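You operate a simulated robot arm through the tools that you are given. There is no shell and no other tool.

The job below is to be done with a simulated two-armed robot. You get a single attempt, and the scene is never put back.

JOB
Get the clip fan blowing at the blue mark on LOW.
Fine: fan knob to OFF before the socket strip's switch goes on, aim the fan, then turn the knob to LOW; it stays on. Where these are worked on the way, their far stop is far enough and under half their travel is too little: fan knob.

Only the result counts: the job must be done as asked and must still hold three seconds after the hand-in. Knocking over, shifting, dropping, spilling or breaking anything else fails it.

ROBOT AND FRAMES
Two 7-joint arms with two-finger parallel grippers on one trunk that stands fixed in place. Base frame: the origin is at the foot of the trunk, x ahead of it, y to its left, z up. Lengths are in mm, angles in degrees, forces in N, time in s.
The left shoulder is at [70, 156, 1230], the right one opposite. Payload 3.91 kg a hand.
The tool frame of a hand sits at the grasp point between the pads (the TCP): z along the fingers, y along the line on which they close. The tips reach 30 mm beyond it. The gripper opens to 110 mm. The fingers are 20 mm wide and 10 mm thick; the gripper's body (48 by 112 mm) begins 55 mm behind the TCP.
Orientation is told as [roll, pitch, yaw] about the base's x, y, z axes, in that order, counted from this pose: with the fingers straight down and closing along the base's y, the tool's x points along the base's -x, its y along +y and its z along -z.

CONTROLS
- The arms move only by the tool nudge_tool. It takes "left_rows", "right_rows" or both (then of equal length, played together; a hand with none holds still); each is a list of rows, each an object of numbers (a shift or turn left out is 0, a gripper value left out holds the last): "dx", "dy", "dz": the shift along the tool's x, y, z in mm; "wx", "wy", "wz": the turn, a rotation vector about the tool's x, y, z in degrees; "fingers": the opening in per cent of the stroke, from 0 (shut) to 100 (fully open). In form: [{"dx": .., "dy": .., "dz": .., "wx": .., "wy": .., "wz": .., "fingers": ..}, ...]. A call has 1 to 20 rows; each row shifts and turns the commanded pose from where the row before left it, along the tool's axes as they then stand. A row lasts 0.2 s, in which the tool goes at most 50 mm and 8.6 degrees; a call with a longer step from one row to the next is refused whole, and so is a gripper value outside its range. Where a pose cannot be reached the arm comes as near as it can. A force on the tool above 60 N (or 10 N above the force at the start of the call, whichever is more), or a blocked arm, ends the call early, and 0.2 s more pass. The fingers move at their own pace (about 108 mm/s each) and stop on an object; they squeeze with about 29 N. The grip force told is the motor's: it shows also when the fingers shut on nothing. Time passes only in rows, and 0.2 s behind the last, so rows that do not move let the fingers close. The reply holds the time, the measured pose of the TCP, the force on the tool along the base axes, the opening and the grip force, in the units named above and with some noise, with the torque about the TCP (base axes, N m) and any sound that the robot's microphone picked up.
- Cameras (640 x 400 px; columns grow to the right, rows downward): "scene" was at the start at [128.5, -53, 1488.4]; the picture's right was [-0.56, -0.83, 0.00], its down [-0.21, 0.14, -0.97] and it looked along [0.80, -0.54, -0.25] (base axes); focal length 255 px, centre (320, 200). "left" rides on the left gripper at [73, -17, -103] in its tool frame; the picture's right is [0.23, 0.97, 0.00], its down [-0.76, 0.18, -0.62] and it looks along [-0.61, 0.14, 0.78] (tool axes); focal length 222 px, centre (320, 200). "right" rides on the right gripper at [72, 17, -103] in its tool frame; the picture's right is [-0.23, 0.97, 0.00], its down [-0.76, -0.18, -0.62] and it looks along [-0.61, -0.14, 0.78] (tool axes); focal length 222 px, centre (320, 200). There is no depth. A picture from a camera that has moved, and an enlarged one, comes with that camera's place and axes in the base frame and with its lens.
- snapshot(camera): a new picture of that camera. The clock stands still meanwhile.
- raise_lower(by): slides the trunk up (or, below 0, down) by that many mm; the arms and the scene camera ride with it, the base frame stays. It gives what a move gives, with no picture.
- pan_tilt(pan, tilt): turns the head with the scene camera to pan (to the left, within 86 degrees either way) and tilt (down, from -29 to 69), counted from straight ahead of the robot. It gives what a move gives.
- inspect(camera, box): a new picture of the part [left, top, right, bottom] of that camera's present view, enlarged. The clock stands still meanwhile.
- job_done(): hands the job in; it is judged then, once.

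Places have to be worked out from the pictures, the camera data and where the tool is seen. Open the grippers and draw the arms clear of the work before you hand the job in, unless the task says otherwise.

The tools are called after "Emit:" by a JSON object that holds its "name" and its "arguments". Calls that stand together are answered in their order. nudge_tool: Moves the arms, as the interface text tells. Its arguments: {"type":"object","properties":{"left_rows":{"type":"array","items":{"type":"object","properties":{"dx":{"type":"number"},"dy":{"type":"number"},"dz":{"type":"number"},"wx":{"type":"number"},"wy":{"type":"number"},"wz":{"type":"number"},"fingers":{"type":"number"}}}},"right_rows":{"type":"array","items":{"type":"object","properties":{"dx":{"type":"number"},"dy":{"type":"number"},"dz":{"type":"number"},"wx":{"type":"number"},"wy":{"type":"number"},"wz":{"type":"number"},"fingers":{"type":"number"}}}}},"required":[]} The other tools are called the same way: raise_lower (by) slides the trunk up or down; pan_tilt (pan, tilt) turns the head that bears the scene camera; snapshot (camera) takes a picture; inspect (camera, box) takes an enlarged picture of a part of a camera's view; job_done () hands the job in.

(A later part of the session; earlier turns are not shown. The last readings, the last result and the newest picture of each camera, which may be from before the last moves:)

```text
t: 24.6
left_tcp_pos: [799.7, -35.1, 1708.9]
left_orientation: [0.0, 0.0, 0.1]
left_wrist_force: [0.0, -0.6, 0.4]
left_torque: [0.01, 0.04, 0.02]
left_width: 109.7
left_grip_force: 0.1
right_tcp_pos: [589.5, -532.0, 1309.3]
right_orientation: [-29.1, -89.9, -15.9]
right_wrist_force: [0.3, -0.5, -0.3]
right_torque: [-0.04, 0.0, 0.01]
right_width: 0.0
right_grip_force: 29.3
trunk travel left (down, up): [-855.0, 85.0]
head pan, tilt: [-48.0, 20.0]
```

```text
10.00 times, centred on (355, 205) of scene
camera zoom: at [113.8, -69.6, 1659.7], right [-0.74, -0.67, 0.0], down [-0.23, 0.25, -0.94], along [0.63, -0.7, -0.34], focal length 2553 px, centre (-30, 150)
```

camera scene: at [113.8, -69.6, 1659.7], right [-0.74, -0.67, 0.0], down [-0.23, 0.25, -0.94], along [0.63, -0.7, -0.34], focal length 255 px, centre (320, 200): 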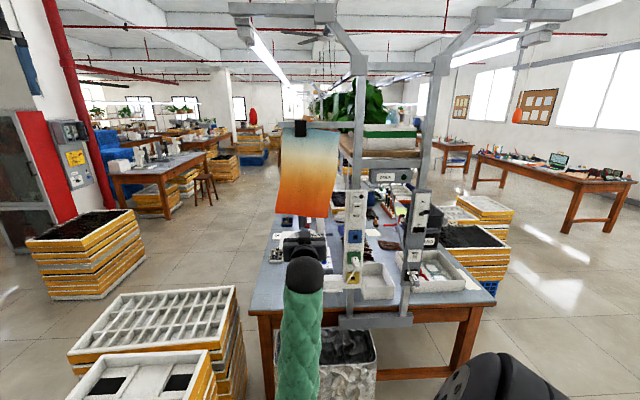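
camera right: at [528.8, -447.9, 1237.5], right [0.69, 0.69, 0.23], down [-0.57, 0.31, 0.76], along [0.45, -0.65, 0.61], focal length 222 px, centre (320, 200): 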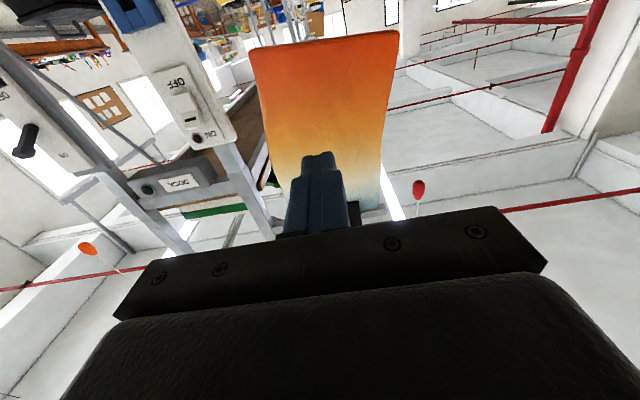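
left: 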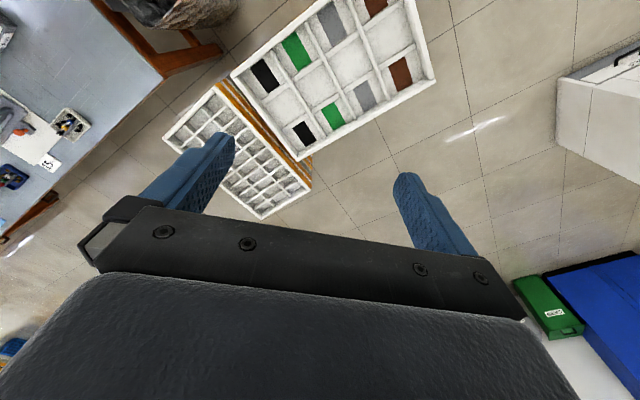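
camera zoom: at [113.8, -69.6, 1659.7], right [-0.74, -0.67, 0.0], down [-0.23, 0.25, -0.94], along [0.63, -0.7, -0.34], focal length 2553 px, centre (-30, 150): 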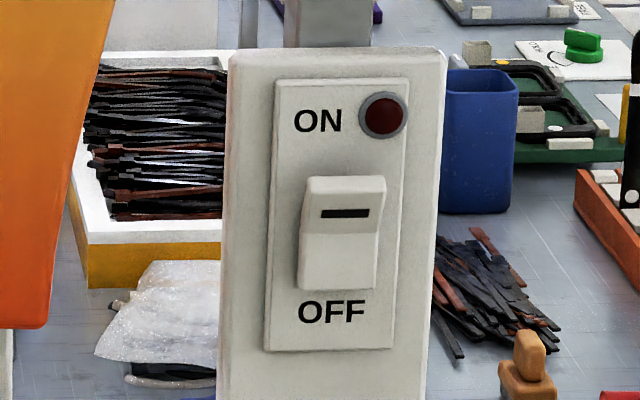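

Triangulation puts the rocker's black bar (the protruding ON half) at (615,-841,1304), i.e. f≈1029. I'll slide the hand 200 mm right in free space and then forward, stopping about 15 mm short.

Emit:
{"name": "nudge_tool", "arguments": {"right_rows": [{"dy": -40}, {"dy": -40}, {"dy": -40}, {"dy": -40}, {"dy": -40.5}, {"dz": 45}, {"dz": 45}, {"dz": 45}, {"dz": 45}, {"dz": 10}]}}

Emit:
{"name": "snapshot", "arguments": {"camera": "right"}}

Emit:
{"name": "inspect", "arguments": {"camera": "right", "box": [240, 60, 400, 200]}}

Emit:
{"name": "inspect", "arguments": {"camera": "scene", "box": [320, 180, 400, 260]}}

```text
t: 26.8
left_tcp_pos: [799.7, -34.1, 1709.8]
left_orientation: [0.0, 0.0, 0.0]
left_wrist_force: [-0.2, -0.1, -0.4]
left_torque: [0.01, 0.03, 0.05]
left_width: 109.9
left_grip_force: 0.1
right_tcp_pos: [584.1, -808.0, 1311.5]
right_orientation: [85.1, -89.9, -130.0]
right_wrist_force: [-0.4, 0.1, 0.3]
right_torque: [0.02, 0.02, -0.01]
right_width: 0.0
right_grip_force: 29.0
trunk travel left (down, up): [-855.0, 85.0]
head pan, tilt: [-48.0, 20.0]
```

```text
taken
camera right: at [523.1, -724.2, 1238.2], right [0.69, 0.69, 0.23], down [-0.57, 0.31, 0.76], along [0.45, -0.65, 0.61], focal length 222 px, centre (320, 200)
```

right: 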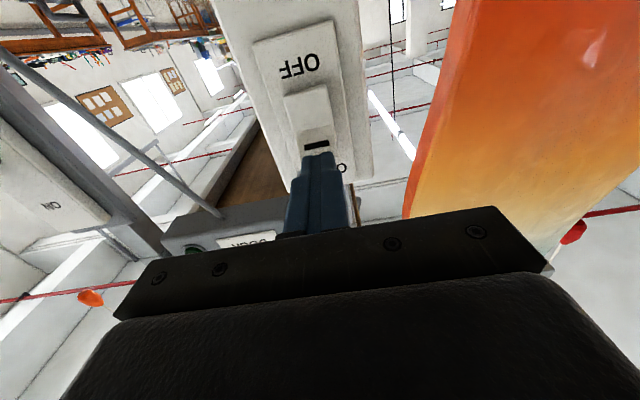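

```text
2.86 times, centred on (320, 130) of right
camera zoom: at [523.1, -724.2, 1238.2], right [0.69, 0.69, 0.23], down [-0.57, 0.31, 0.76], along [0.45, -0.65, 0.61], focal length 635 px, centre (320, 400)
```

zoom: 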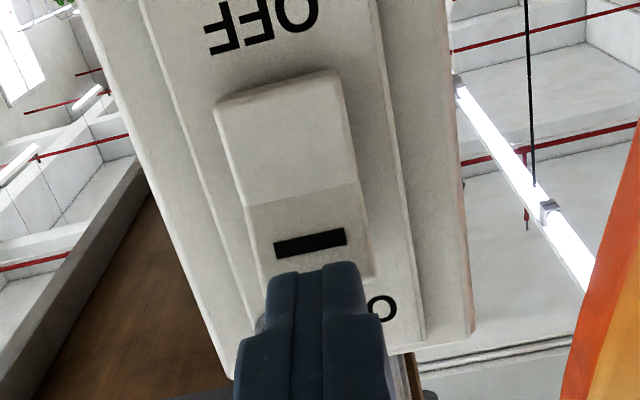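

```text
5.00 times, centred on (360, 220) of scene
camera zoom: at [113.4, -69.7, 1659.8], right [-0.74, -0.67, 0.0], down [-0.23, 0.25, -0.94], along [0.63, -0.7, -0.34], focal length 1276 px, centre (120, 100)
```

zoom: 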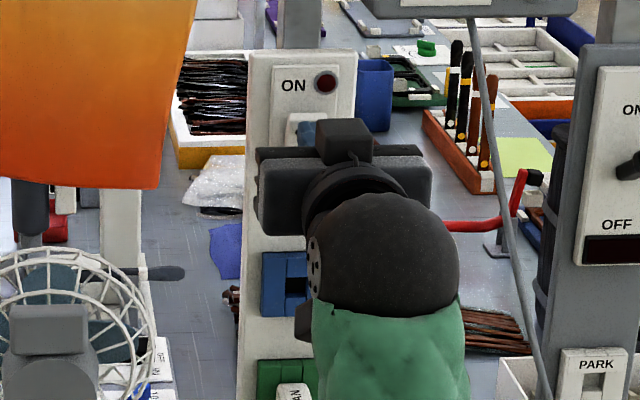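

The fingertips are about 14 mm short of the rocker's upper half and centred on it. I'll drop 3 mm and press forward in small steps.

Emit:
{"name": "nudge_tool", "arguments": {"right_rows": [{"dx": 3}, {"dz": 5}, {"dz": 5}, {"dz": 4}, {"dz": 4}, {"dz": 3}]}}

Emit:
{"name": "inspect", "arguments": {"camera": "right", "box": [240, 60, 400, 200]}}

Emit:
{"name": "inspect", "arguments": {"camera": "scene", "box": [320, 180, 400, 260]}}

```text
t: 28.2
left_tcp_pos: [798.2, -33.3, 1710.2]
left_orientation: [0.1, 0.1, 0.1]
left_wrist_force: [-0.4, -0.6, 1.2]
left_torque: [-0.03, -0.02, -0.01]
left_width: 110.1
left_grip_force: 0.0
right_tcp_pos: [598.0, -822.8, 1307.2]
right_orientation: [-15.2, -90.0, -29.7]
right_wrist_force: [0.6, -0.3, -0.1]
right_torque: [-0.03, 0.0, -0.02]
right_width: 0.2
right_grip_force: 29.2
trunk travel left (down, up): [-855.0, 85.0]
head pan, tilt: [-48.0, 20.0]
```

```text
2.86 times, centred on (320, 130) of right
camera zoom: at [535.9, -739.1, 1236.0], right [0.69, 0.69, 0.23], down [-0.57, 0.31, 0.76], along [0.45, -0.65, 0.61], focal length 635 px, centre (320, 400)
```

zoom: 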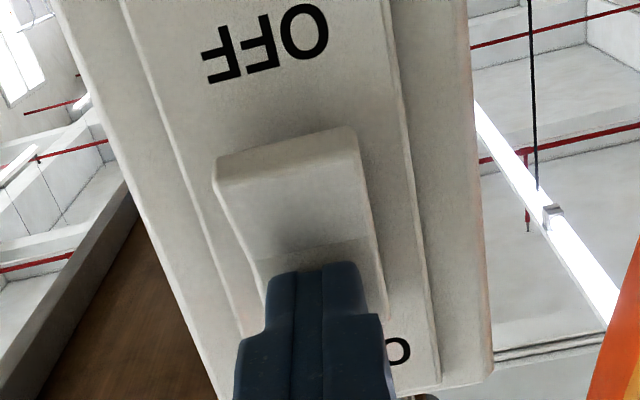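

```text
5.00 times, centred on (360, 220) of scene
camera zoom: at [112.8, -68.9, 1659.8], right [-0.74, -0.67, 0.0], down [-0.23, 0.25, -0.94], along [0.63, -0.7, -0.34], focal length 1276 px, centre (120, 100)
```

zoom: 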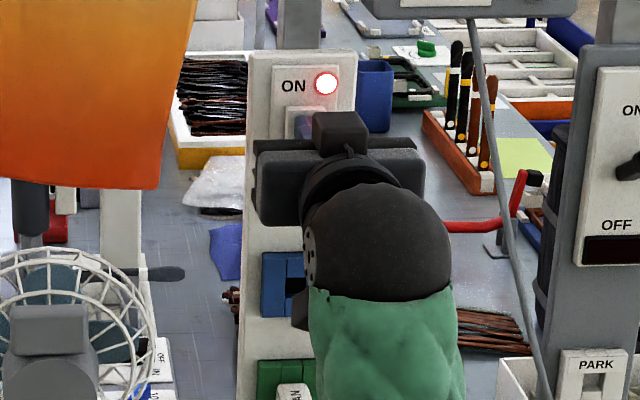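

The lamp by ON is lit and the rocker's bottom now stands out: the strip is on. I'll back straight off and look at the fan from here.

Emit:
{"name": "nudge_tool", "arguments": {"right_rows": [{"dz": -30}, {"dz": -45}, {"dz": -45}, {"dz": -45}, {"dz": -45}]}}

Emit:
{"name": "inspect", "arguments": {"camera": "scene", "box": [320, 180, 400, 260]}}

Emit:
{"name": "inspect", "arguments": {"camera": "scene", "box": [280, 215, 360, 315]}}

Emit:
{"name": "snapshot", "arguments": {"camera": "right"}}

```text
t: 29.4
left_tcp_pos: [797.9, -32.5, 1711.0]
left_orientation: [-0.1, -0.1, 0.1]
left_wrist_force: [0.6, 0.2, 0.3]
left_torque: [0.0, 0.01, -0.01]
left_width: 110.0
left_grip_force: 0.1
right_tcp_pos: [446.7, -671.6, 1305.9]
right_orientation: [176.1, -89.9, 139.0]
right_wrist_force: [0.4, -0.6, 0.9]
right_torque: [0.04, 0.0, 0.01]
right_width: 0.0
right_grip_force: 29.1
trunk travel left (down, up): [-855.0, 85.0]
head pan, tilt: [-48.0, 20.0]
```

```text
5.00 times, centred on (360, 220) of scene
camera zoom: at [112.2, -68.3, 1660.0], right [-0.74, -0.67, 0.0], down [-0.23, 0.25, -0.94], along [0.63, -0.7, -0.34], focal length 1276 px, centre (120, 100)
```

zoom: 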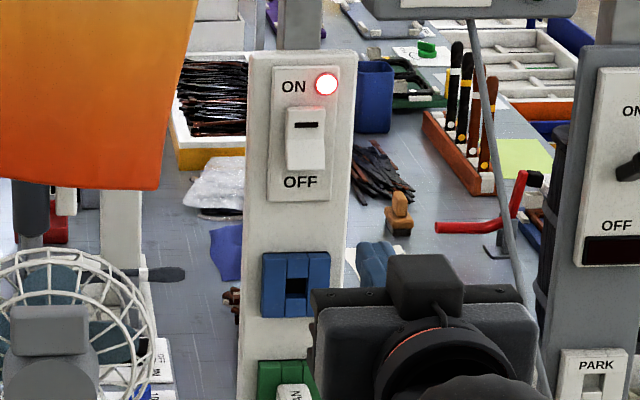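

```text
4.00 times, centred on (320, 265) of scene
camera zoom: at [112.2, -68.3, 1660.0], right [-0.74, -0.67, 0.0], down [-0.23, 0.25, -0.94], along [0.63, -0.7, -0.34], focal length 1021 px, centre (320, -60)
```

zoom: 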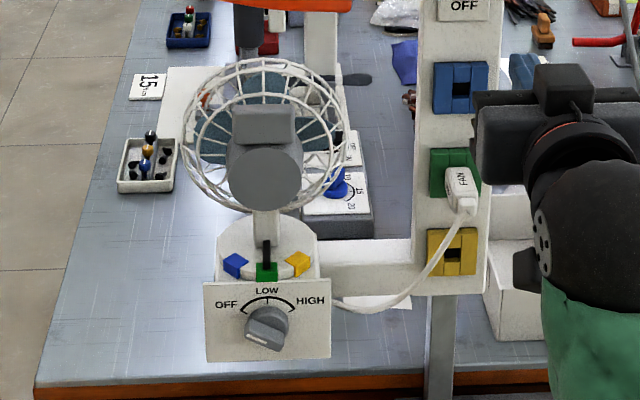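

```text
taken
camera right: at [386.3, -588.1, 1234.5], right [0.69, 0.69, 0.23], down [-0.57, 0.31, 0.76], along [0.45, -0.65, 0.61], focal length 222 px, centre (320, 200)
```

right: 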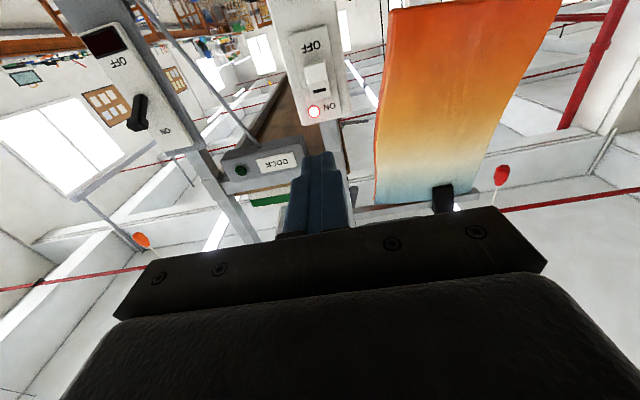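

The lamp stays lit with the hand away. Now for aiming: I'll enlarge the fan's rear box, stem, pointer and marks from above to plan the grip.

Emit:
{"name": "inspect", "arguments": {"camera": "scene", "box": [282, 225, 330, 265]}}

Emit:
{"name": "inspect", "arguments": {"camera": "scene", "box": [282, 260, 330, 300]}}

```text
10.00 times, centred on (306, 245) of scene
camera zoom: at [112.2, -68.3, 1660.0], right [-0.74, -0.67, 0.0], down [-0.23, 0.25, -0.94], along [0.63, -0.7, -0.34], focal length 2553 px, centre (460, -250)
```

zoom: 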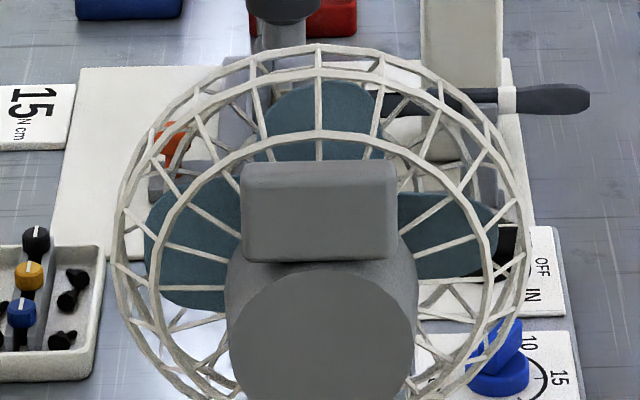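

```text
10.00 times, centred on (306, 280) of scene
camera zoom: at [112.2, -68.3, 1660.0], right [-0.74, -0.67, 0.0], down [-0.23, 0.25, -0.94], along [0.63, -0.7, -0.34], focal length 2553 px, centre (460, -600)
```

zoom: 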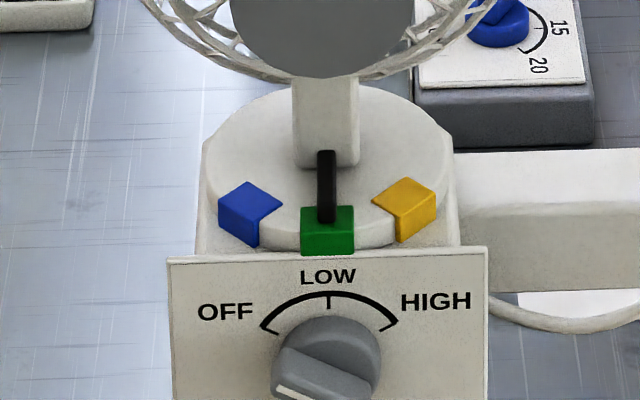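

The rear box is about 60 mm wide and sits on the motor, front face near f≈985, z≈1140–1180; the swivel axis is near f≈1038, r̂≈-39.5. I'll slide the hand back left in front of the fan, open the fingers, and lower the trunk to the box's height.

Emit:
{"name": "nudge_tool", "arguments": {"right_rows": [{"dy": 39.7, "fingers": 90}, {"dy": 39.7}, {"dy": 39.7}, {"dy": 39.7}, {"dy": 39.7}]}}

Emit:
{"name": "raise_lower", "arguments": {"by": -146}}

Emit:
{"name": "snapshot", "arguments": {"camera": "right"}}

Emit:
{"name": "inspect", "arguments": {"camera": "right", "box": [240, 20, 400, 200]}}

```text
t: 30.6
left_tcp_pos: [799.6, -32.5, 1708.7]
left_orientation: [0.0, 0.0, 0.1]
left_wrist_force: [1.1, -0.4, -0.5]
left_torque: [-0.02, 0.01, -0.04]
left_width: 110.1
left_grip_force: 0.1
right_tcp_pos: [589.3, -532.9, 1307.0]
right_orientation: [-107.3, -89.9, 62.3]
right_wrist_force: [1.1, 0.7, 0.4]
right_torque: [0.0, 0.0, -0.03]
right_width: 99.0
right_grip_force: 0.0
trunk travel left (down, up): [-855.0, 85.0]
head pan, tilt: [-48.0, 20.0]
```

```text
t: 32.3
left_tcp_pos: [798.3, -34.3, 1564.6]
left_orientation: [0.0, 0.0, 0.0]
left_wrist_force: [-0.8, 0.4, 0.2]
left_torque: [0.02, 0.03, -0.02]
left_width: 110.0
left_grip_force: 0.0
right_tcp_pos: [589.7, -535.1, 1161.4]
right_orientation: [-10.4, -90.0, -34.5]
right_wrist_force: [-0.4, -0.8, -0.6]
right_torque: [0.01, 0.01, -0.03]
right_width: 98.9
right_grip_force: 0.1
trunk travel left (down, up): [-709.0, 231.0]
head pan, tilt: [-48.0, 20.0]
```

```text
taken
camera right: at [527.6, -450.2, 1089.3], right [0.69, 0.69, 0.23], down [-0.57, 0.31, 0.76], along [0.45, -0.65, 0.61], focal length 222 px, centre (320, 200)
```

right: 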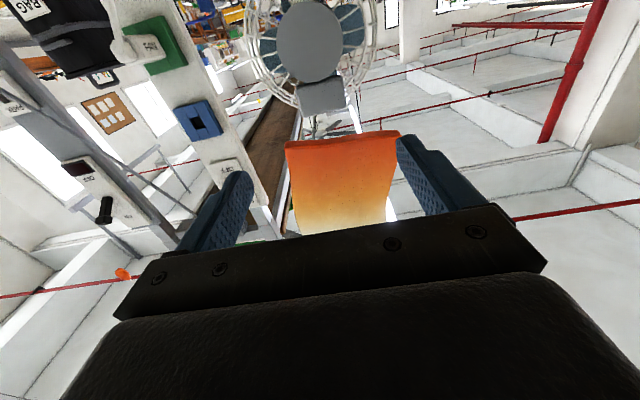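

```text
2.22 times, centred on (320, 110) of right
camera zoom: at [527.6, -450.2, 1089.3], right [0.69, 0.69, 0.23], down [-0.57, 0.31, 0.76], along [0.45, -0.65, 0.61], focal length 494 px, centre (320, 400)
```

zoom: 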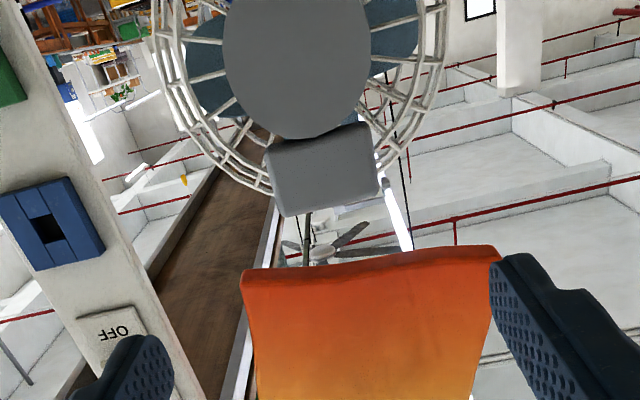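

Box front-top edge triangulates to f≈978, z≈1175, r̂ from -68.5 to -12 (centre -40). I'll advance in the open posture until the tips are just short of it and look again.

Emit:
{"name": "nudge_tool", "arguments": {"right_rows": [{"dx": 4, "dy": 1.7, "dz": 34}, {"dz": 34}, {"dz": 34}, {"dz": 33}]}}

Emit:
{"name": "snapshot", "arguments": {"camera": "right"}}

Emit:
{"name": "inspect", "arguments": {"camera": "scene", "box": [270, 160, 350, 260]}}

```text
t: 33.3
left_tcp_pos: [800.7, -35.6, 1563.6]
left_orientation: [-0.1, 0.0, 0.1]
left_wrist_force: [0.2, 0.4, 0.6]
left_torque: [0.05, 0.04, -0.02]
left_width: 109.9
left_grip_force: 0.0
right_tcp_pos: [687.1, -631.3, 1158.8]
right_orientation: [-6.9, -89.8, -38.1]
right_wrist_force: [0.2, 0.3, -0.2]
right_torque: [-0.04, 0.01, 0.02]
right_width: 98.8
right_grip_force: 0.1
trunk travel left (down, up): [-709.0, 231.0]
head pan, tilt: [-48.0, 20.0]
```

```text
taken
camera right: at [625.0, -545.2, 1086.1], right [0.69, 0.69, 0.23], down [-0.57, 0.31, 0.76], along [0.45, -0.65, 0.61], focal length 222 px, centre (320, 200)
```

right: 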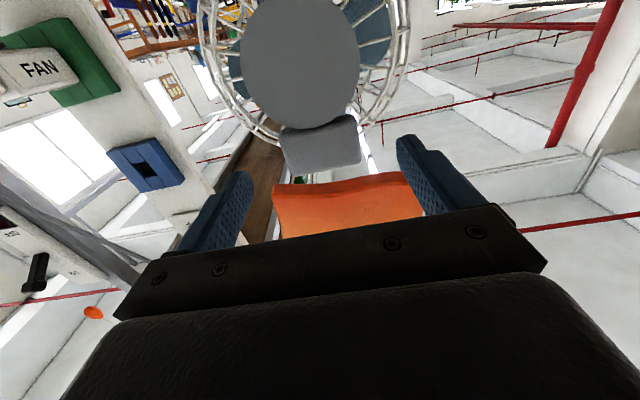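

```text
4.00 times, centred on (310, 210) of scene
camera zoom: at [114.5, -70.3, 1513.6], right [-0.74, -0.67, 0.0], down [-0.23, 0.25, -0.94], along [0.63, -0.7, -0.34], focal length 1021 px, centre (360, 160)
```

zoom: 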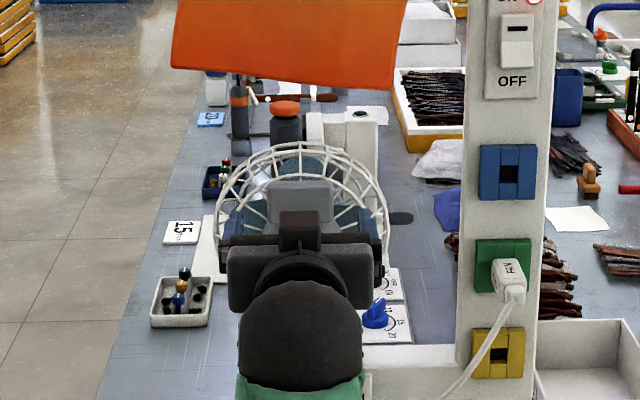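

The box is centred between the fingers and the tips are about 16 mm short of it. I'll advance 34 mm and close gently on its sides.

Emit:
{"name": "nudge_tool", "arguments": {"right_rows": [{"dz": 12}, {"dz": 12}, {"dz": 10}]}}

Emit:
{"name": "snapshot", "arguments": {"camera": "right"}}

Emit:
{"name": "inspect", "arguments": {"camera": "right", "box": [220, 60, 420, 200]}}

```text
t: 34.1
left_tcp_pos: [800.2, -34.2, 1563.7]
left_orientation: [0.0, 0.0, 0.1]
left_wrist_force: [0.1, -0.2, 0.1]
left_torque: [0.01, -0.03, -0.02]
left_width: 109.9
left_grip_force: 0.1
right_tcp_pos: [710.0, -652.6, 1159.7]
right_orientation: [161.2, -89.9, 153.9]
right_wrist_force: [-0.4, -0.5, 0.0]
right_torque: [0.03, 0.0, 0.0]
right_width: 98.8
right_grip_force: 0.0
trunk travel left (down, up): [-709.0, 231.0]
head pan, tilt: [-48.0, 20.0]
```

```text
taken
camera right: at [648.4, -568.2, 1086.3], right [0.69, 0.69, 0.23], down [-0.57, 0.31, 0.76], along [0.45, -0.65, 0.61], focal length 222 px, centre (320, 200)
```

right: 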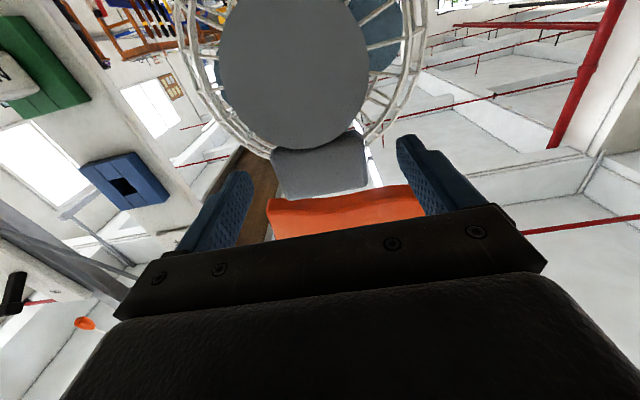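

```text
2.86 times, centred on (320, 130) of right
camera zoom: at [648.4, -568.2, 1086.3], right [0.69, 0.69, 0.23], down [-0.57, 0.31, 0.76], along [0.45, -0.65, 0.61], focal length 635 px, centre (320, 400)
```

zoom: 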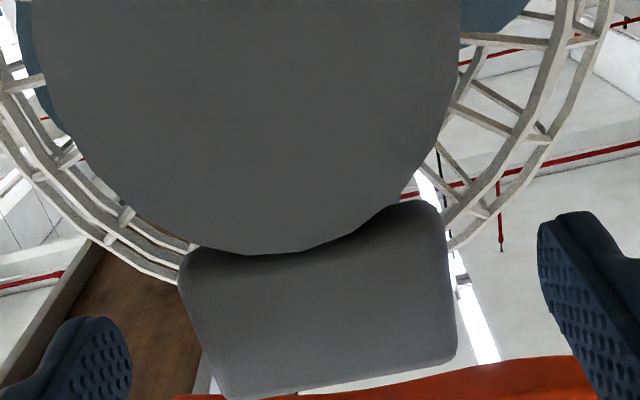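

The tips overlap the box sides by about 13 mm and are well clear of the cage. I'll go 5 mm further and close.

Emit:
{"name": "nudge_tool", "arguments": {"right_rows": [{"dz": 5}, {"fingers": 40}, {"fingers": 40}, {"fingers": 40}]}}

Emit:
{"name": "inspect", "arguments": {"camera": "right", "box": [220, 60, 420, 200]}}

Emit:
{"name": "inspect", "arguments": {"camera": "scene", "box": [282, 190, 346, 270]}}

```text
t: 35.1
left_tcp_pos: [799.1, -34.6, 1563.4]
left_orientation: [-0.1, 0.0, 0.2]
left_wrist_force: [-0.9, 0.5, 0.5]
left_torque: [-0.03, 0.0, -0.03]
left_width: 109.9
left_grip_force: 0.0
right_tcp_pos: [713.4, -656.1, 1157.3]
right_orientation: [-6.8, -90.0, -38.0]
right_wrist_force: [0.6, 1.9, -1.3]
right_torque: [0.36, -0.01, 0.03]
right_width: 59.8
right_grip_force: 45.1
trunk travel left (down, up): [-709.0, 231.0]
head pan, tilt: [-48.0, 20.0]
```

```text
2.86 times, centred on (320, 130) of right
camera zoom: at [651.9, -571.7, 1085.9], right [0.69, 0.69, 0.23], down [-0.57, 0.31, 0.76], along [0.45, -0.65, 0.61], focal length 635 px, centre (320, 400)
```

zoom: 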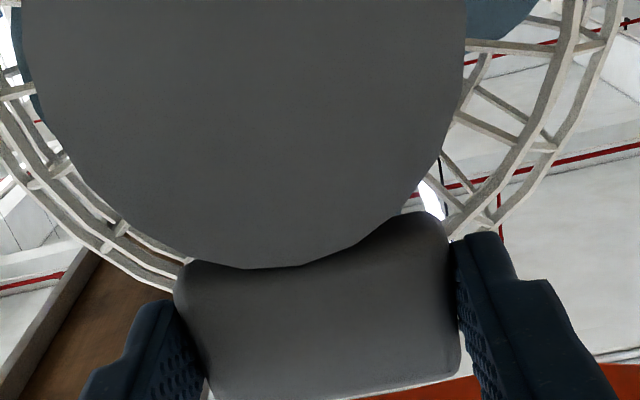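

```text
5.00 times, centred on (314, 230) of scene
camera zoom: at [113.9, -69.7, 1513.7], right [-0.74, -0.67, 0.0], down [-0.23, 0.25, -0.94], along [0.63, -0.7, -0.34], focal length 1276 px, centre (350, 50)
```

zoom: 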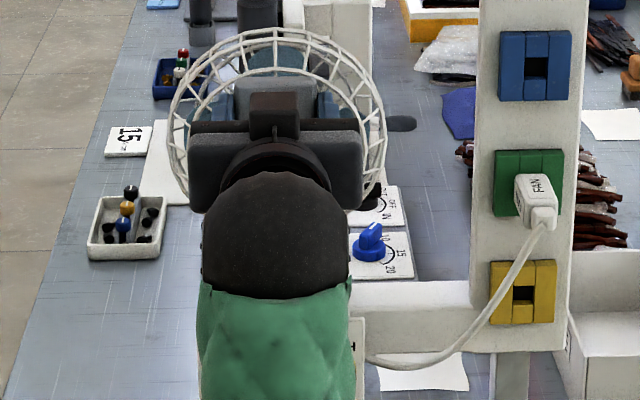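

The box is gripped (59.8 mm). I'll swing the hand about the swivel axis (≈70 mm ahead), clockwise from above toward blue, starting with 15° to check forces.

Emit:
{"name": "nudge_tool", "arguments": {"right_rows": [{"dy": 6.1, "dz": 0.27, "wx": 5}, {"dy": 6.1, "dz": 0.27, "wx": 5}, {"dy": 6.1, "dz": 0.27, "wx": 5}]}}

Emit:
{"name": "snapshot", "arguments": {"camera": "right"}}

Emit:
{"name": "inspect", "arguments": {"camera": "scene", "box": [282, 190, 346, 270]}}

```text
t: 35.9
left_tcp_pos: [800.3, -34.6, 1563.4]
left_orientation: [0.0, 0.0, 0.1]
left_wrist_force: [0.2, 0.0, 0.2]
left_torque: [0.02, -0.02, 0.03]
left_width: 110.1
left_grip_force: 0.0
right_tcp_pos: [728.0, -644.2, 1157.5]
right_orientation: [-177.8, -89.9, 117.7]
right_wrist_force: [8.5, -4.3, 12.1]
right_torque: [0.7, 0.46, 0.35]
right_width: 59.9
right_grip_force: 45.4
trunk travel left (down, up): [-709.0, 231.0]
head pan, tilt: [-48.0, 20.0]
```

```text
taken
camera right: at [691.0, -547.3, 1085.7], right [0.84, 0.49, 0.23], down [-0.47, 0.45, 0.76], along [0.27, -0.75, 0.61], focal length 222 px, centre (320, 200)
```

right: 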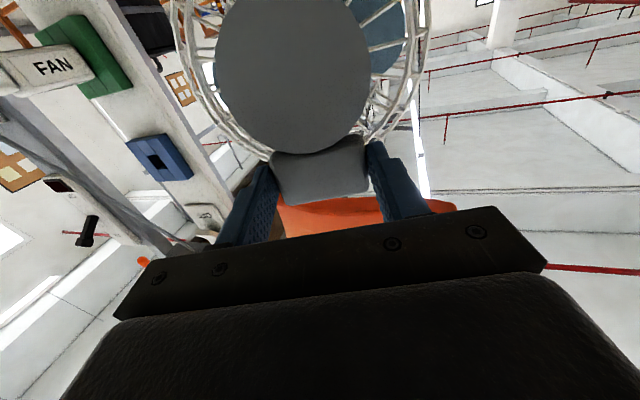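

```text
5.00 times, centred on (314, 230) of scene
camera zoom: at [114.5, -69.2, 1513.9], right [-0.74, -0.67, 0.0], down [-0.23, 0.25, -0.94], along [0.63, -0.7, -0.34], focal length 1276 px, centre (350, 50)
```

zoom: 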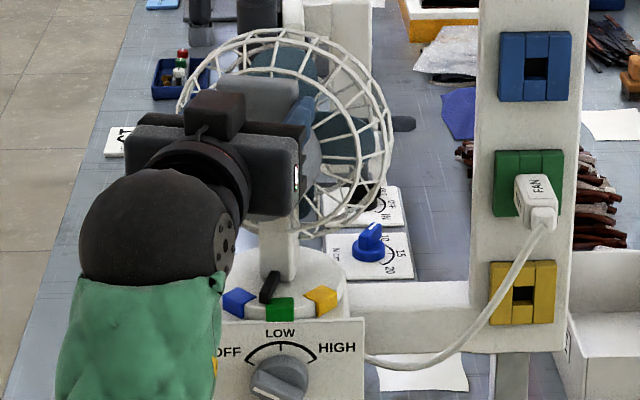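

The fan turns with the hand; the pointer is now between green and blue, with forces about 15 N. I'll swing another 15° and check.

Emit:
{"name": "nudge_tool", "arguments": {"right_rows": [{"dy": 6.1, "dz": 0.27, "wx": 5}, {"dy": 6.1, "dz": 0.27, "wx": 5}, {"dy": 6.1, "dz": 0.27, "wx": 5}]}}

Emit:
{"name": "inspect", "arguments": {"camera": "scene", "box": [282, 190, 346, 270]}}

Emit:
{"name": "inspect", "arguments": {"camera": "scene", "box": [298, 236, 330, 260]}}

```text
t: 36.7
left_tcp_pos: [800.1, -34.5, 1562.5]
left_orientation: [-0.1, 0.0, 0.2]
left_wrist_force: [0.3, -0.6, 0.1]
left_torque: [-0.01, 0.01, 0.0]
left_width: 110.0
left_grip_force: 0.1
right_tcp_pos: [743.6, -636.6, 1157.0]
right_orientation: [-158.2, -89.9, 83.1]
right_wrist_force: [10.4, -1.5, 13.6]
right_torque: [0.51, 0.02, 0.68]
right_width: 59.9
right_grip_force: 44.9
trunk travel left (down, up): [-709.0, 231.0]
head pan, tilt: [-48.0, 20.0]
```

```text
5.00 times, centred on (314, 230) of scene
camera zoom: at [114.3, -68.7, 1513.8], right [-0.74, -0.67, 0.0], down [-0.23, 0.25, -0.94], along [0.63, -0.7, -0.34], focal length 1276 px, centre (350, 50)
```

zoom: 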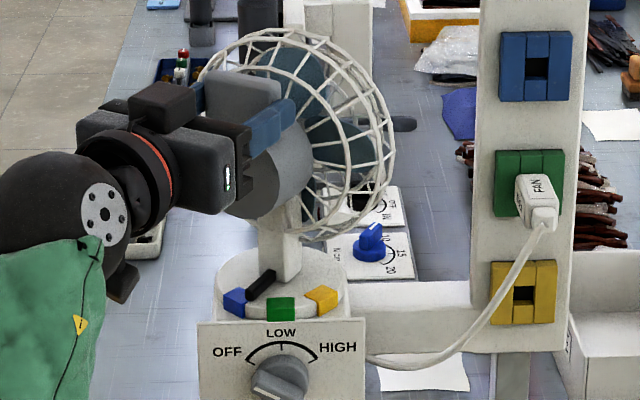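

```text
16.00 times, centred on (314, 248) of scene
camera zoom: at [114.3, -68.7, 1513.8], right [-0.74, -0.67, 0.0], down [-0.23, 0.25, -0.94], along [0.63, -0.7, -0.34], focal length 4085 px, centre (416, -568)
```

zoom: 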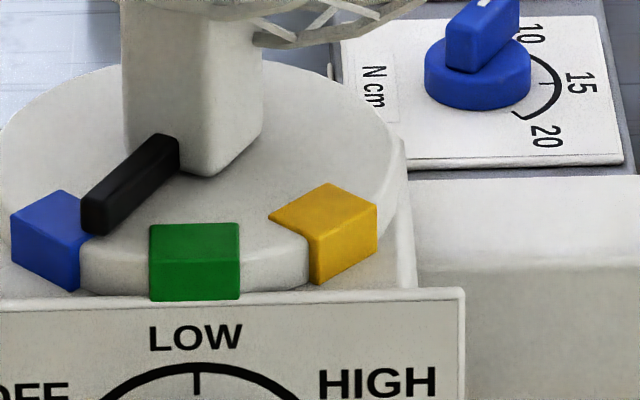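

The pointer is at about 30° and the blue mark lies at about 40° from green. I'll swing 10° more and check.

Emit:
{"name": "nudge_tool", "arguments": {"right_rows": [{"dy": 6.1, "dz": 0.27, "wx": 5}, {"dy": 6.1, "dz": 0.27, "wx": 5}, {}]}}

Emit:
{"name": "inspect", "arguments": {"camera": "scene", "box": [298, 236, 330, 260]}}

Emit:
{"name": "snapshot", "arguments": {"camera": "scene"}}

```text
t: 37.5
left_tcp_pos: [799.6, -33.5, 1563.3]
left_orientation: [-0.2, 0.0, 0.1]
left_wrist_force: [-0.2, 0.1, 0.1]
left_torque: [0.0, -0.02, 0.02]
left_width: 109.9
left_grip_force: 0.0
right_tcp_pos: [757.1, -633.8, 1158.4]
right_orientation: [-141.0, -89.9, 56.0]
right_wrist_force: [9.6, -0.3, 15.2]
right_torque: [-0.18, -0.07, 0.61]
right_width: 59.9
right_grip_force: 45.2
trunk travel left (down, up): [-709.0, 231.0]
head pan, tilt: [-48.0, 20.0]
```

```text
16.00 times, centred on (314, 248) of scene
camera zoom: at [113.7, -68.5, 1513.8], right [-0.74, -0.67, 0.0], down [-0.23, 0.25, -0.94], along [0.63, -0.7, -0.34], focal length 4085 px, centre (416, -568)
```

zoom: 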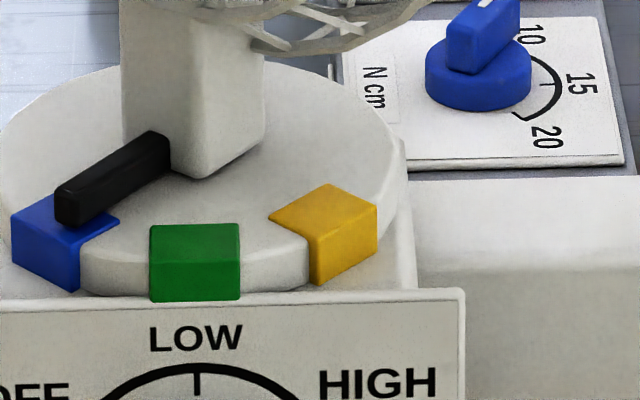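

```text
taken
camera scene: at [113.7, -68.5, 1513.8], right [-0.74, -0.67, 0.0], down [-0.23, 0.25, -0.94], along [0.63, -0.7, -0.34], focal length 255 px, centre (320, 200)
```

scene: 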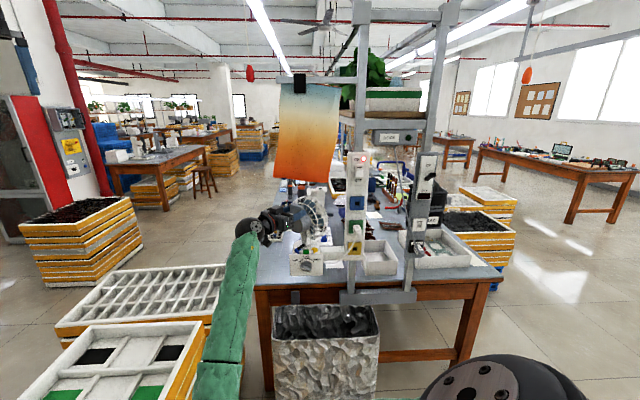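

The pointer tip is now over the blue mark. I'll release, back off along the tool axis and check the aim from a better angle.

Emit:
{"name": "nudge_tool", "arguments": {"right_rows": [{"fingers": 85}, {"fingers": 85}, {"dz": -20}, {"dz": -30}, {"dz": -40}, {"dz": -40}]}}

Emit:
{"name": "inspect", "arguments": {"camera": "scene", "box": [298, 236, 330, 260]}}

Emit:
{"name": "inspect", "arguments": {"camera": "scene", "box": [260, 180, 340, 280]}}

Emit:
{"name": "snapshot", "arguments": {"camera": "right"}}

```text
t: 38.9
left_tcp_pos: [798.7, -35.0, 1563.7]
left_orientation: [0.0, 0.0, 0.0]
left_wrist_force: [-0.5, 0.0, 0.3]
left_torque: [0.04, 0.03, 0.02]
left_width: 110.0
left_grip_force: 0.0
right_tcp_pos: [741.0, -521.5, 1178.4]
right_orientation: [135.1, -88.4, 138.8]
right_wrist_force: [0.1, 1.5, 0.6]
right_torque: [-0.01, -0.02, 0.0]
right_width: 93.5
right_grip_force: 0.1
trunk travel left (down, up): [-709.0, 231.0]
head pan, tilt: [-48.0, 20.0]
```

```text
16.00 times, centred on (314, 248) of scene
camera zoom: at [113.5, -69.7, 1513.8], right [-0.74, -0.67, 0.0], down [-0.23, 0.25, -0.94], along [0.63, -0.7, -0.34], focal length 4085 px, centre (416, -568)
```

zoom: 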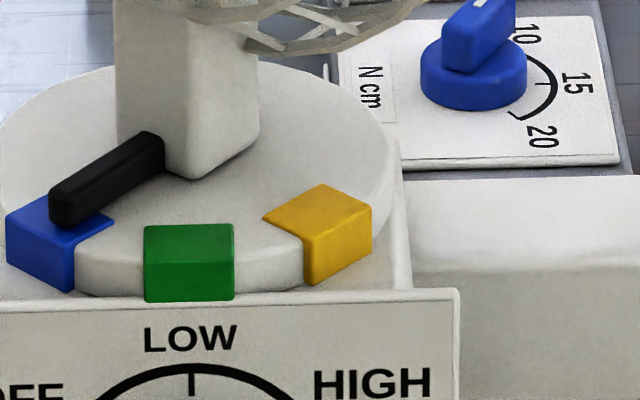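

```text
4.00 times, centred on (300, 230) of scene
camera zoom: at [113.5, -69.7, 1513.8], right [-0.74, -0.67, 0.0], down [-0.23, 0.25, -0.94], along [0.63, -0.7, -0.34], focal length 1021 px, centre (400, 80)
```

zoom: 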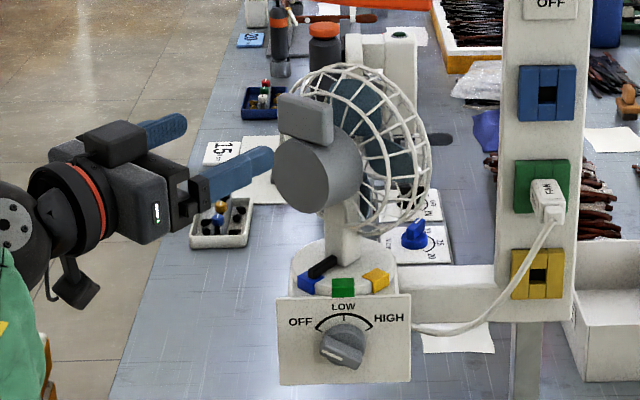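

```text
taken
camera right: at [752.6, -420.8, 1105.1], right [0.97, 0.07, 0.25], down [-0.24, 0.62, 0.75], along [-0.1, -0.78, 0.62], focal length 222 px, centre (320, 200)
```

right: 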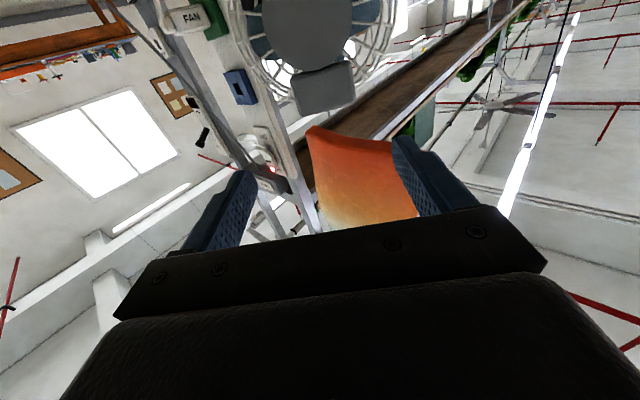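

The pointer stayed on blue after release. The hand pose reads a bit off from the commanded retreat, so I'll idle one moment to see where it settles.

Emit:
{"name": "nudge_tool", "arguments": {"right_rows": [{}, {}]}}

```text
t: 39.5
left_tcp_pos: [800.1, -34.6, 1562.6]
left_orientation: [-0.1, 0.0, 0.2]
left_wrist_force: [-0.1, 0.3, -0.4]
left_torque: [0.01, 0.0, 0.0]
left_width: 110.0
left_grip_force: 0.1
right_tcp_pos: [742.7, -522.1, 1176.9]
right_orientation: [143.0, -88.4, 131.0]
right_wrist_force: [1.4, -0.1, 0.9]
right_torque: [0.02, -0.02, 0.0]
right_width: 93.5
right_grip_force: 0.2
trunk travel left (down, up): [-709.0, 231.0]
head pan, tilt: [-48.0, 20.0]
```

The hand settled close to its limit there, clear of the fan. I'll slide it toward the robot and turn it back to the -45° bearing, closing the fingers somewhat.

Emit:
{"name": "nudge_tool", "arguments": {"right_rows": [{"dy": -40, "fingers": 45}, {"dy": -40}, {"dy": -40}, {"wx": -8}, {"wx": -8}, {"wx": -8}, {"wx": -8}, {"wx": -8}, {}]}}

Emit:
{"name": "snapshot", "arguments": {"camera": "scene"}}

Emit:
{"name": "inspect", "arguments": {"camera": "scene", "box": [298, 236, 330, 260]}}

```text
t: 41.5
left_tcp_pos: [799.8, -32.1, 1563.7]
left_orientation: [0.0, 0.0, 0.1]
left_wrist_force: [0.4, 0.6, 0.2]
left_torque: [-0.05, -0.01, -0.01]
left_width: 110.2
left_grip_force: 0.1
right_tcp_pos: [626.8, -515.5, 1157.7]
right_orientation: [-163.8, -89.8, 119.2]
right_wrist_force: [0.1, -0.1, 0.5]
right_torque: [-0.02, -0.01, 0.01]
right_width: 49.7
right_grip_force: 0.1
trunk travel left (down, up): [-709.0, 231.0]
head pan, tilt: [-48.0, 20.0]
```

```text
taken
camera scene: at [114.1, -69.0, 1513.8], right [-0.74, -0.67, 0.0], down [-0.23, 0.25, -0.94], along [0.63, -0.7, -0.34], focal length 255 px, centre (320, 200)
```

scene: 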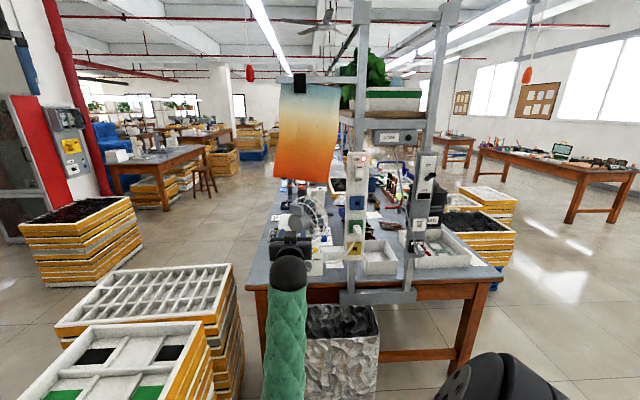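

```text
16.00 times, centred on (314, 248) of scene
camera zoom: at [114.1, -69.0, 1513.8], right [-0.74, -0.67, 0.0], down [-0.23, 0.25, -0.94], along [0.63, -0.7, -0.34], focal length 4085 px, centre (416, -568)
```

zoom: 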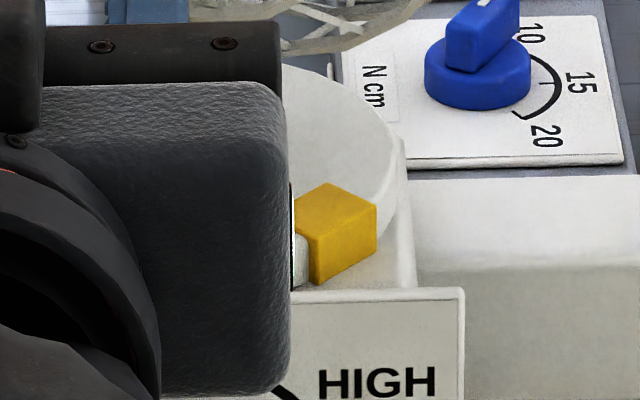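

The hand is back at the -45° bearing but hides the marks. I'll shift it right and raise the trunk to get a steeper look at the pointer.

Emit:
{"name": "nudge_tool", "arguments": {"right_rows": [{"dz": -20, "dy": -40}, {"dy": -40}, {"dy": -40}]}}

Emit:
{"name": "raise_lower", "arguments": {"by": 200}}

Emit:
{"name": "pan_tilt", "arguments": {"pan": -45, "tilt": 35}}

Emit:
{"name": "snapshot", "arguments": {"camera": "scene"}}

```text
t: 42.3
left_tcp_pos: [796.8, -35.5, 1564.8]
left_orientation: [0.0, 0.0, 0.1]
left_wrist_force: [0.0, -0.3, -0.3]
left_torque: [0.02, -0.03, 0.02]
left_width: 110.0
left_grip_force: 0.0
right_tcp_pos: [525.4, -588.9, 1158.8]
right_orientation: [53.2, -89.9, -98.0]
right_wrist_force: [0.2, 0.0, 0.3]
right_torque: [0.01, -0.03, 0.01]
right_width: 49.5
right_grip_force: 0.0
trunk travel left (down, up): [-709.0, 231.0]
head pan, tilt: [-48.0, 20.0]
```

```text
t: 44.5
left_tcp_pos: [800.0, -34.9, 1763.3]
left_orientation: [0.1, 0.1, 0.2]
left_wrist_force: [0.0, 0.0, 0.3]
left_torque: [0.0, -0.02, -0.02]
left_width: 109.9
left_grip_force: 0.1
right_tcp_pos: [525.9, -590.0, 1358.0]
right_orientation: [-16.0, -90.1, -28.9]
right_wrist_force: [0.4, -0.5, -0.1]
right_torque: [0.0, 0.02, 0.01]
right_width: 49.4
right_grip_force: 0.2
trunk travel left (down, up): [-909.0, 31.0]
head pan, tilt: [-48.0, 20.0]
```

```text
t: 45.3
left_tcp_pos: [798.8, -35.1, 1763.0]
left_orientation: [0.0, 0.0, 0.0]
left_wrist_force: [-0.1, 0.2, 0.0]
left_torque: [0.05, 0.0, 0.01]
left_width: 110.0
left_grip_force: 0.1
right_tcp_pos: [526.4, -587.8, 1359.5]
right_orientation: [-18.6, -90.0, -26.2]
right_wrist_force: [0.4, 0.2, 0.2]
right_torque: [-0.01, 0.01, -0.03]
right_width: 49.5
right_grip_force: 0.0
trunk travel left (down, up): [-909.0, 31.0]
head pan, tilt: [-45.0, 35.0]
```

```text
taken
camera scene: at [113.7, -62.7, 1690.0], right [-0.71, -0.71, 0.0], down [-0.41, 0.41, -0.82], along [0.58, -0.58, -0.57], focal length 255 px, centre (320, 200)
```

scene: 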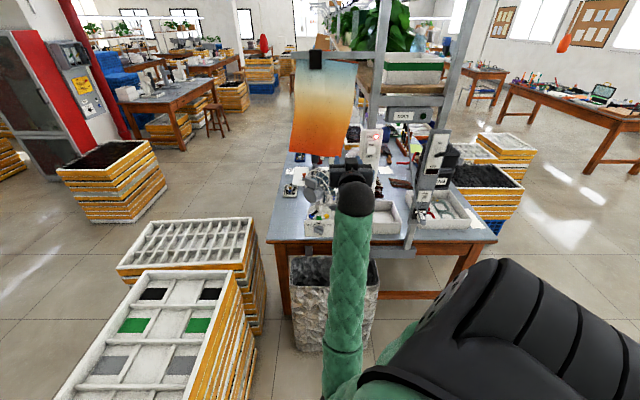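

Emit:
{"name": "inspect", "arguments": {"camera": "scene", "box": [304, 198, 336, 222]}}

Emit:
{"name": "inspect", "arguments": {"camera": "scene", "box": [290, 150, 370, 250]}}

```text
16.00 times, centred on (320, 210) of scene
camera zoom: at [113.7, -62.7, 1690.0], right [-0.71, -0.71, 0.0], down [-0.41, 0.41, -0.82], along [0.58, -0.58, -0.57], focal length 4085 px, centre (320, 40)
```

zoom: 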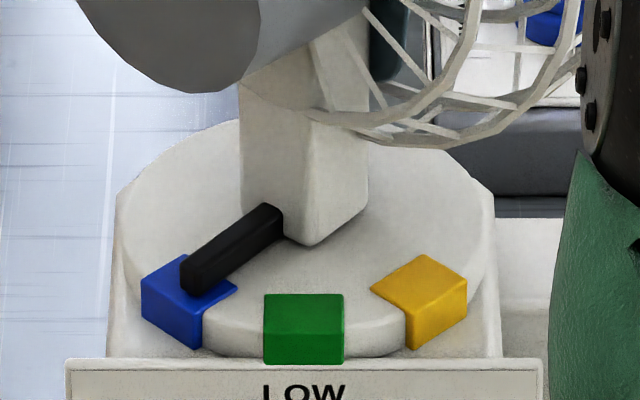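

```text
4.00 times, centred on (330, 200) of scene
camera zoom: at [113.7, -62.7, 1690.0], right [-0.71, -0.71, 0.0], down [-0.41, 0.41, -0.82], along [0.58, -0.58, -0.57], focal length 1021 px, centre (280, 200)
```

zoom: 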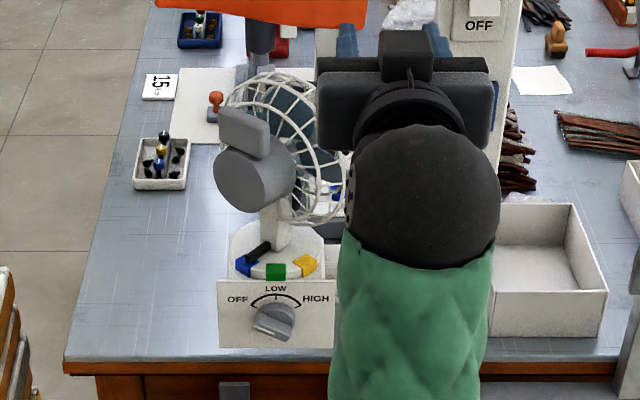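

The pointer tip sits centrally on the blue mark, about 40° round, matching the 40° hand swing. Now to the knob: shift the hand back to the knob's line, and lower the trunk so the TCP comes to z≈930.

Emit:
{"name": "nudge_tool", "arguments": {"right_rows": [{"dy": 41.6}, {"dy": 41.6}, {}]}}

Emit:
{"name": "raise_lower", "arguments": {"by": -429}}

Emit:
{"name": "snapshot", "arguments": {"camera": "right"}}

Emit:
{"name": "snapshot", "arguments": {"camera": "scene"}}

```text
t: 46.1
left_tcp_pos: [798.8, -36.8, 1765.0]
left_orientation: [0.1, 0.0, 0.1]
left_wrist_force: [0.3, -0.4, 0.0]
left_torque: [0.01, 0.0, 0.03]
left_width: 110.0
left_grip_force: 0.0
right_tcp_pos: [583.9, -530.7, 1359.1]
right_orientation: [55.9, -89.9, -100.8]
right_wrist_force: [0.0, -0.7, -0.3]
right_torque: [-0.02, -0.02, 0.03]
right_width: 49.3
right_grip_force: 0.1
trunk travel left (down, up): [-909.0, 31.0]
head pan, tilt: [-45.0, 35.0]
```

```text
refused: -429 is not a number from -400 to 400
```

```text
taken
camera right: at [523.7, -446.3, 1286.7], right [0.69, 0.69, 0.23], down [-0.57, 0.31, 0.76], along [0.45, -0.65, 0.61], focal length 222 px, centre (320, 200)
```

right: 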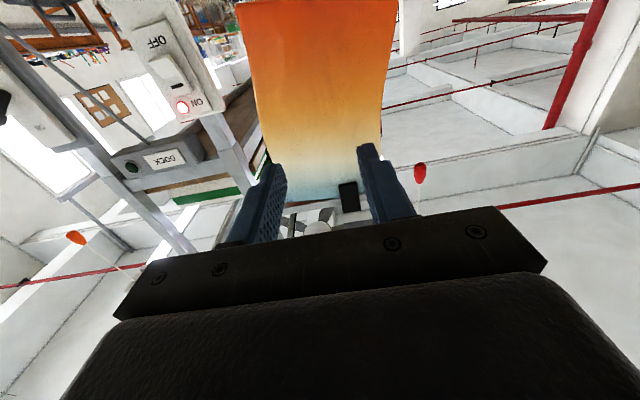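

```text
taken
camera scene: at [112.5, -64.5, 1690.0], right [-0.71, -0.71, 0.0], down [-0.41, 0.41, -0.82], along [0.58, -0.58, -0.57], focal length 255 px, centre (320, 200)
```

scene: 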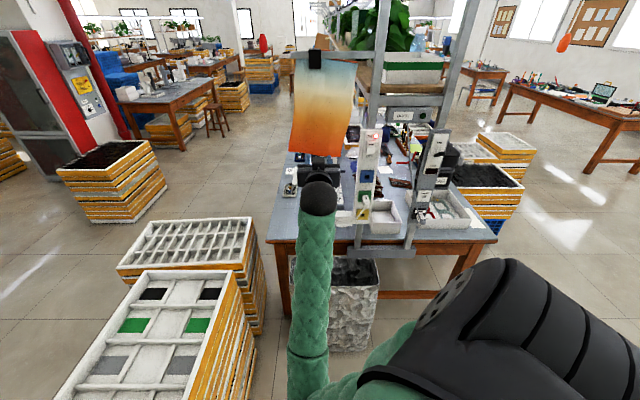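

The trunk step is limited to 400 mm, so I'll lower in two steps.

Emit:
{"name": "raise_lower", "arguments": {"by": -300}}

Emit:
{"name": "raise_lower", "arguments": {"by": -129}}

Emit:
{"name": "pan_tilt", "arguments": {"pan": -48, "tilt": 20}}

Emit:
{"name": "snapshot", "arguments": {"camera": "right"}}

Emit:
{"name": "inspect", "arguments": {"camera": "scene", "box": [270, 125, 350, 265]}}

```text
t: 49.1
left_tcp_pos: [798.8, -33.2, 1463.6]
left_orientation: [0.0, 0.1, 0.1]
left_wrist_force: [0.3, 0.6, -0.3]
left_torque: [0.03, -0.04, -0.01]
left_width: 110.1
left_grip_force: 0.0
right_tcp_pos: [585.7, -530.6, 1060.0]
right_orientation: [-16.7, -90.0, -28.2]
right_wrist_force: [-0.5, 0.2, -0.2]
right_torque: [-0.02, 0.02, 0.02]
right_width: 49.4
right_grip_force: 0.0
trunk travel left (down, up): [-609.0, 331.0]
head pan, tilt: [-45.0, 35.0]
```

```text
t: 50.6
left_tcp_pos: [798.6, -33.9, 1334.5]
left_orientation: [0.0, 0.0, 0.1]
left_wrist_force: [0.2, 0.2, 0.3]
left_torque: [-0.02, 0.0, 0.02]
left_width: 109.7
left_grip_force: 0.1
right_tcp_pos: [586.0, -530.1, 930.6]
right_orientation: [3.1, -90.0, -48.1]
right_wrist_force: [-0.5, -0.1, 0.5]
right_torque: [0.01, -0.01, -0.03]
right_width: 49.3
right_grip_force: 0.1
trunk travel left (down, up): [-480.0, 460.0]
head pan, tilt: [-45.0, 35.0]
```

```text
t: 51.4
left_tcp_pos: [798.6, -33.6, 1333.8]
left_orientation: [0.0, -0.1, 0.0]
left_wrist_force: [0.3, 0.7, 0.3]
left_torque: [0.0, 0.02, -0.01]
left_width: 110.0
left_grip_force: 0.1
right_tcp_pos: [585.1, -528.7, 929.9]
right_orientation: [-22.5, -90.0, -22.3]
right_wrist_force: [0.3, -0.2, 0.1]
right_torque: [0.0, 0.03, 0.02]
right_width: 49.5
right_grip_force: 0.1
trunk travel left (down, up): [-480.0, 460.0]
head pan, tilt: [-48.0, 20.0]
```

```text
taken
camera right: at [524.1, -445.0, 857.7], right [0.69, 0.69, 0.23], down [-0.57, 0.31, 0.76], along [0.45, -0.65, 0.61], focal length 222 px, centre (320, 200)
```

right: 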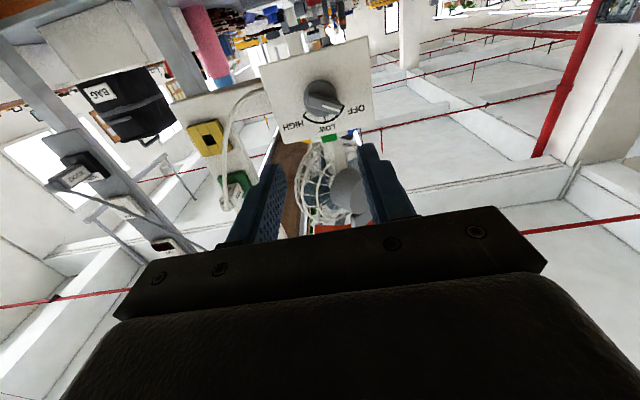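

```text
2.86 times, centred on (310, 195) of scene
camera zoom: at [113.5, -69.6, 1284.7], right [-0.74, -0.67, 0.0], down [-0.23, 0.25, -0.94], along [0.63, -0.7, -0.34], focal length 729 px, centre (349, 214)
```

zoom: 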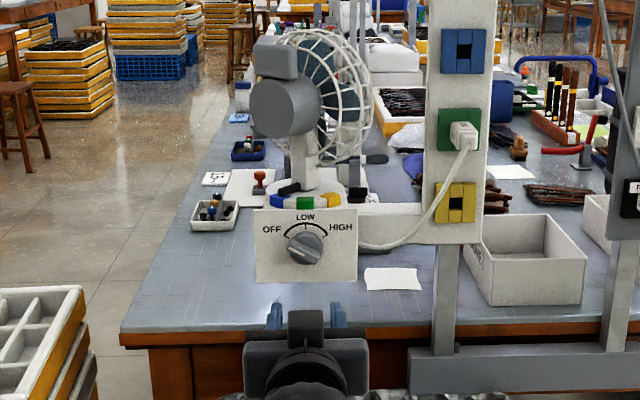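

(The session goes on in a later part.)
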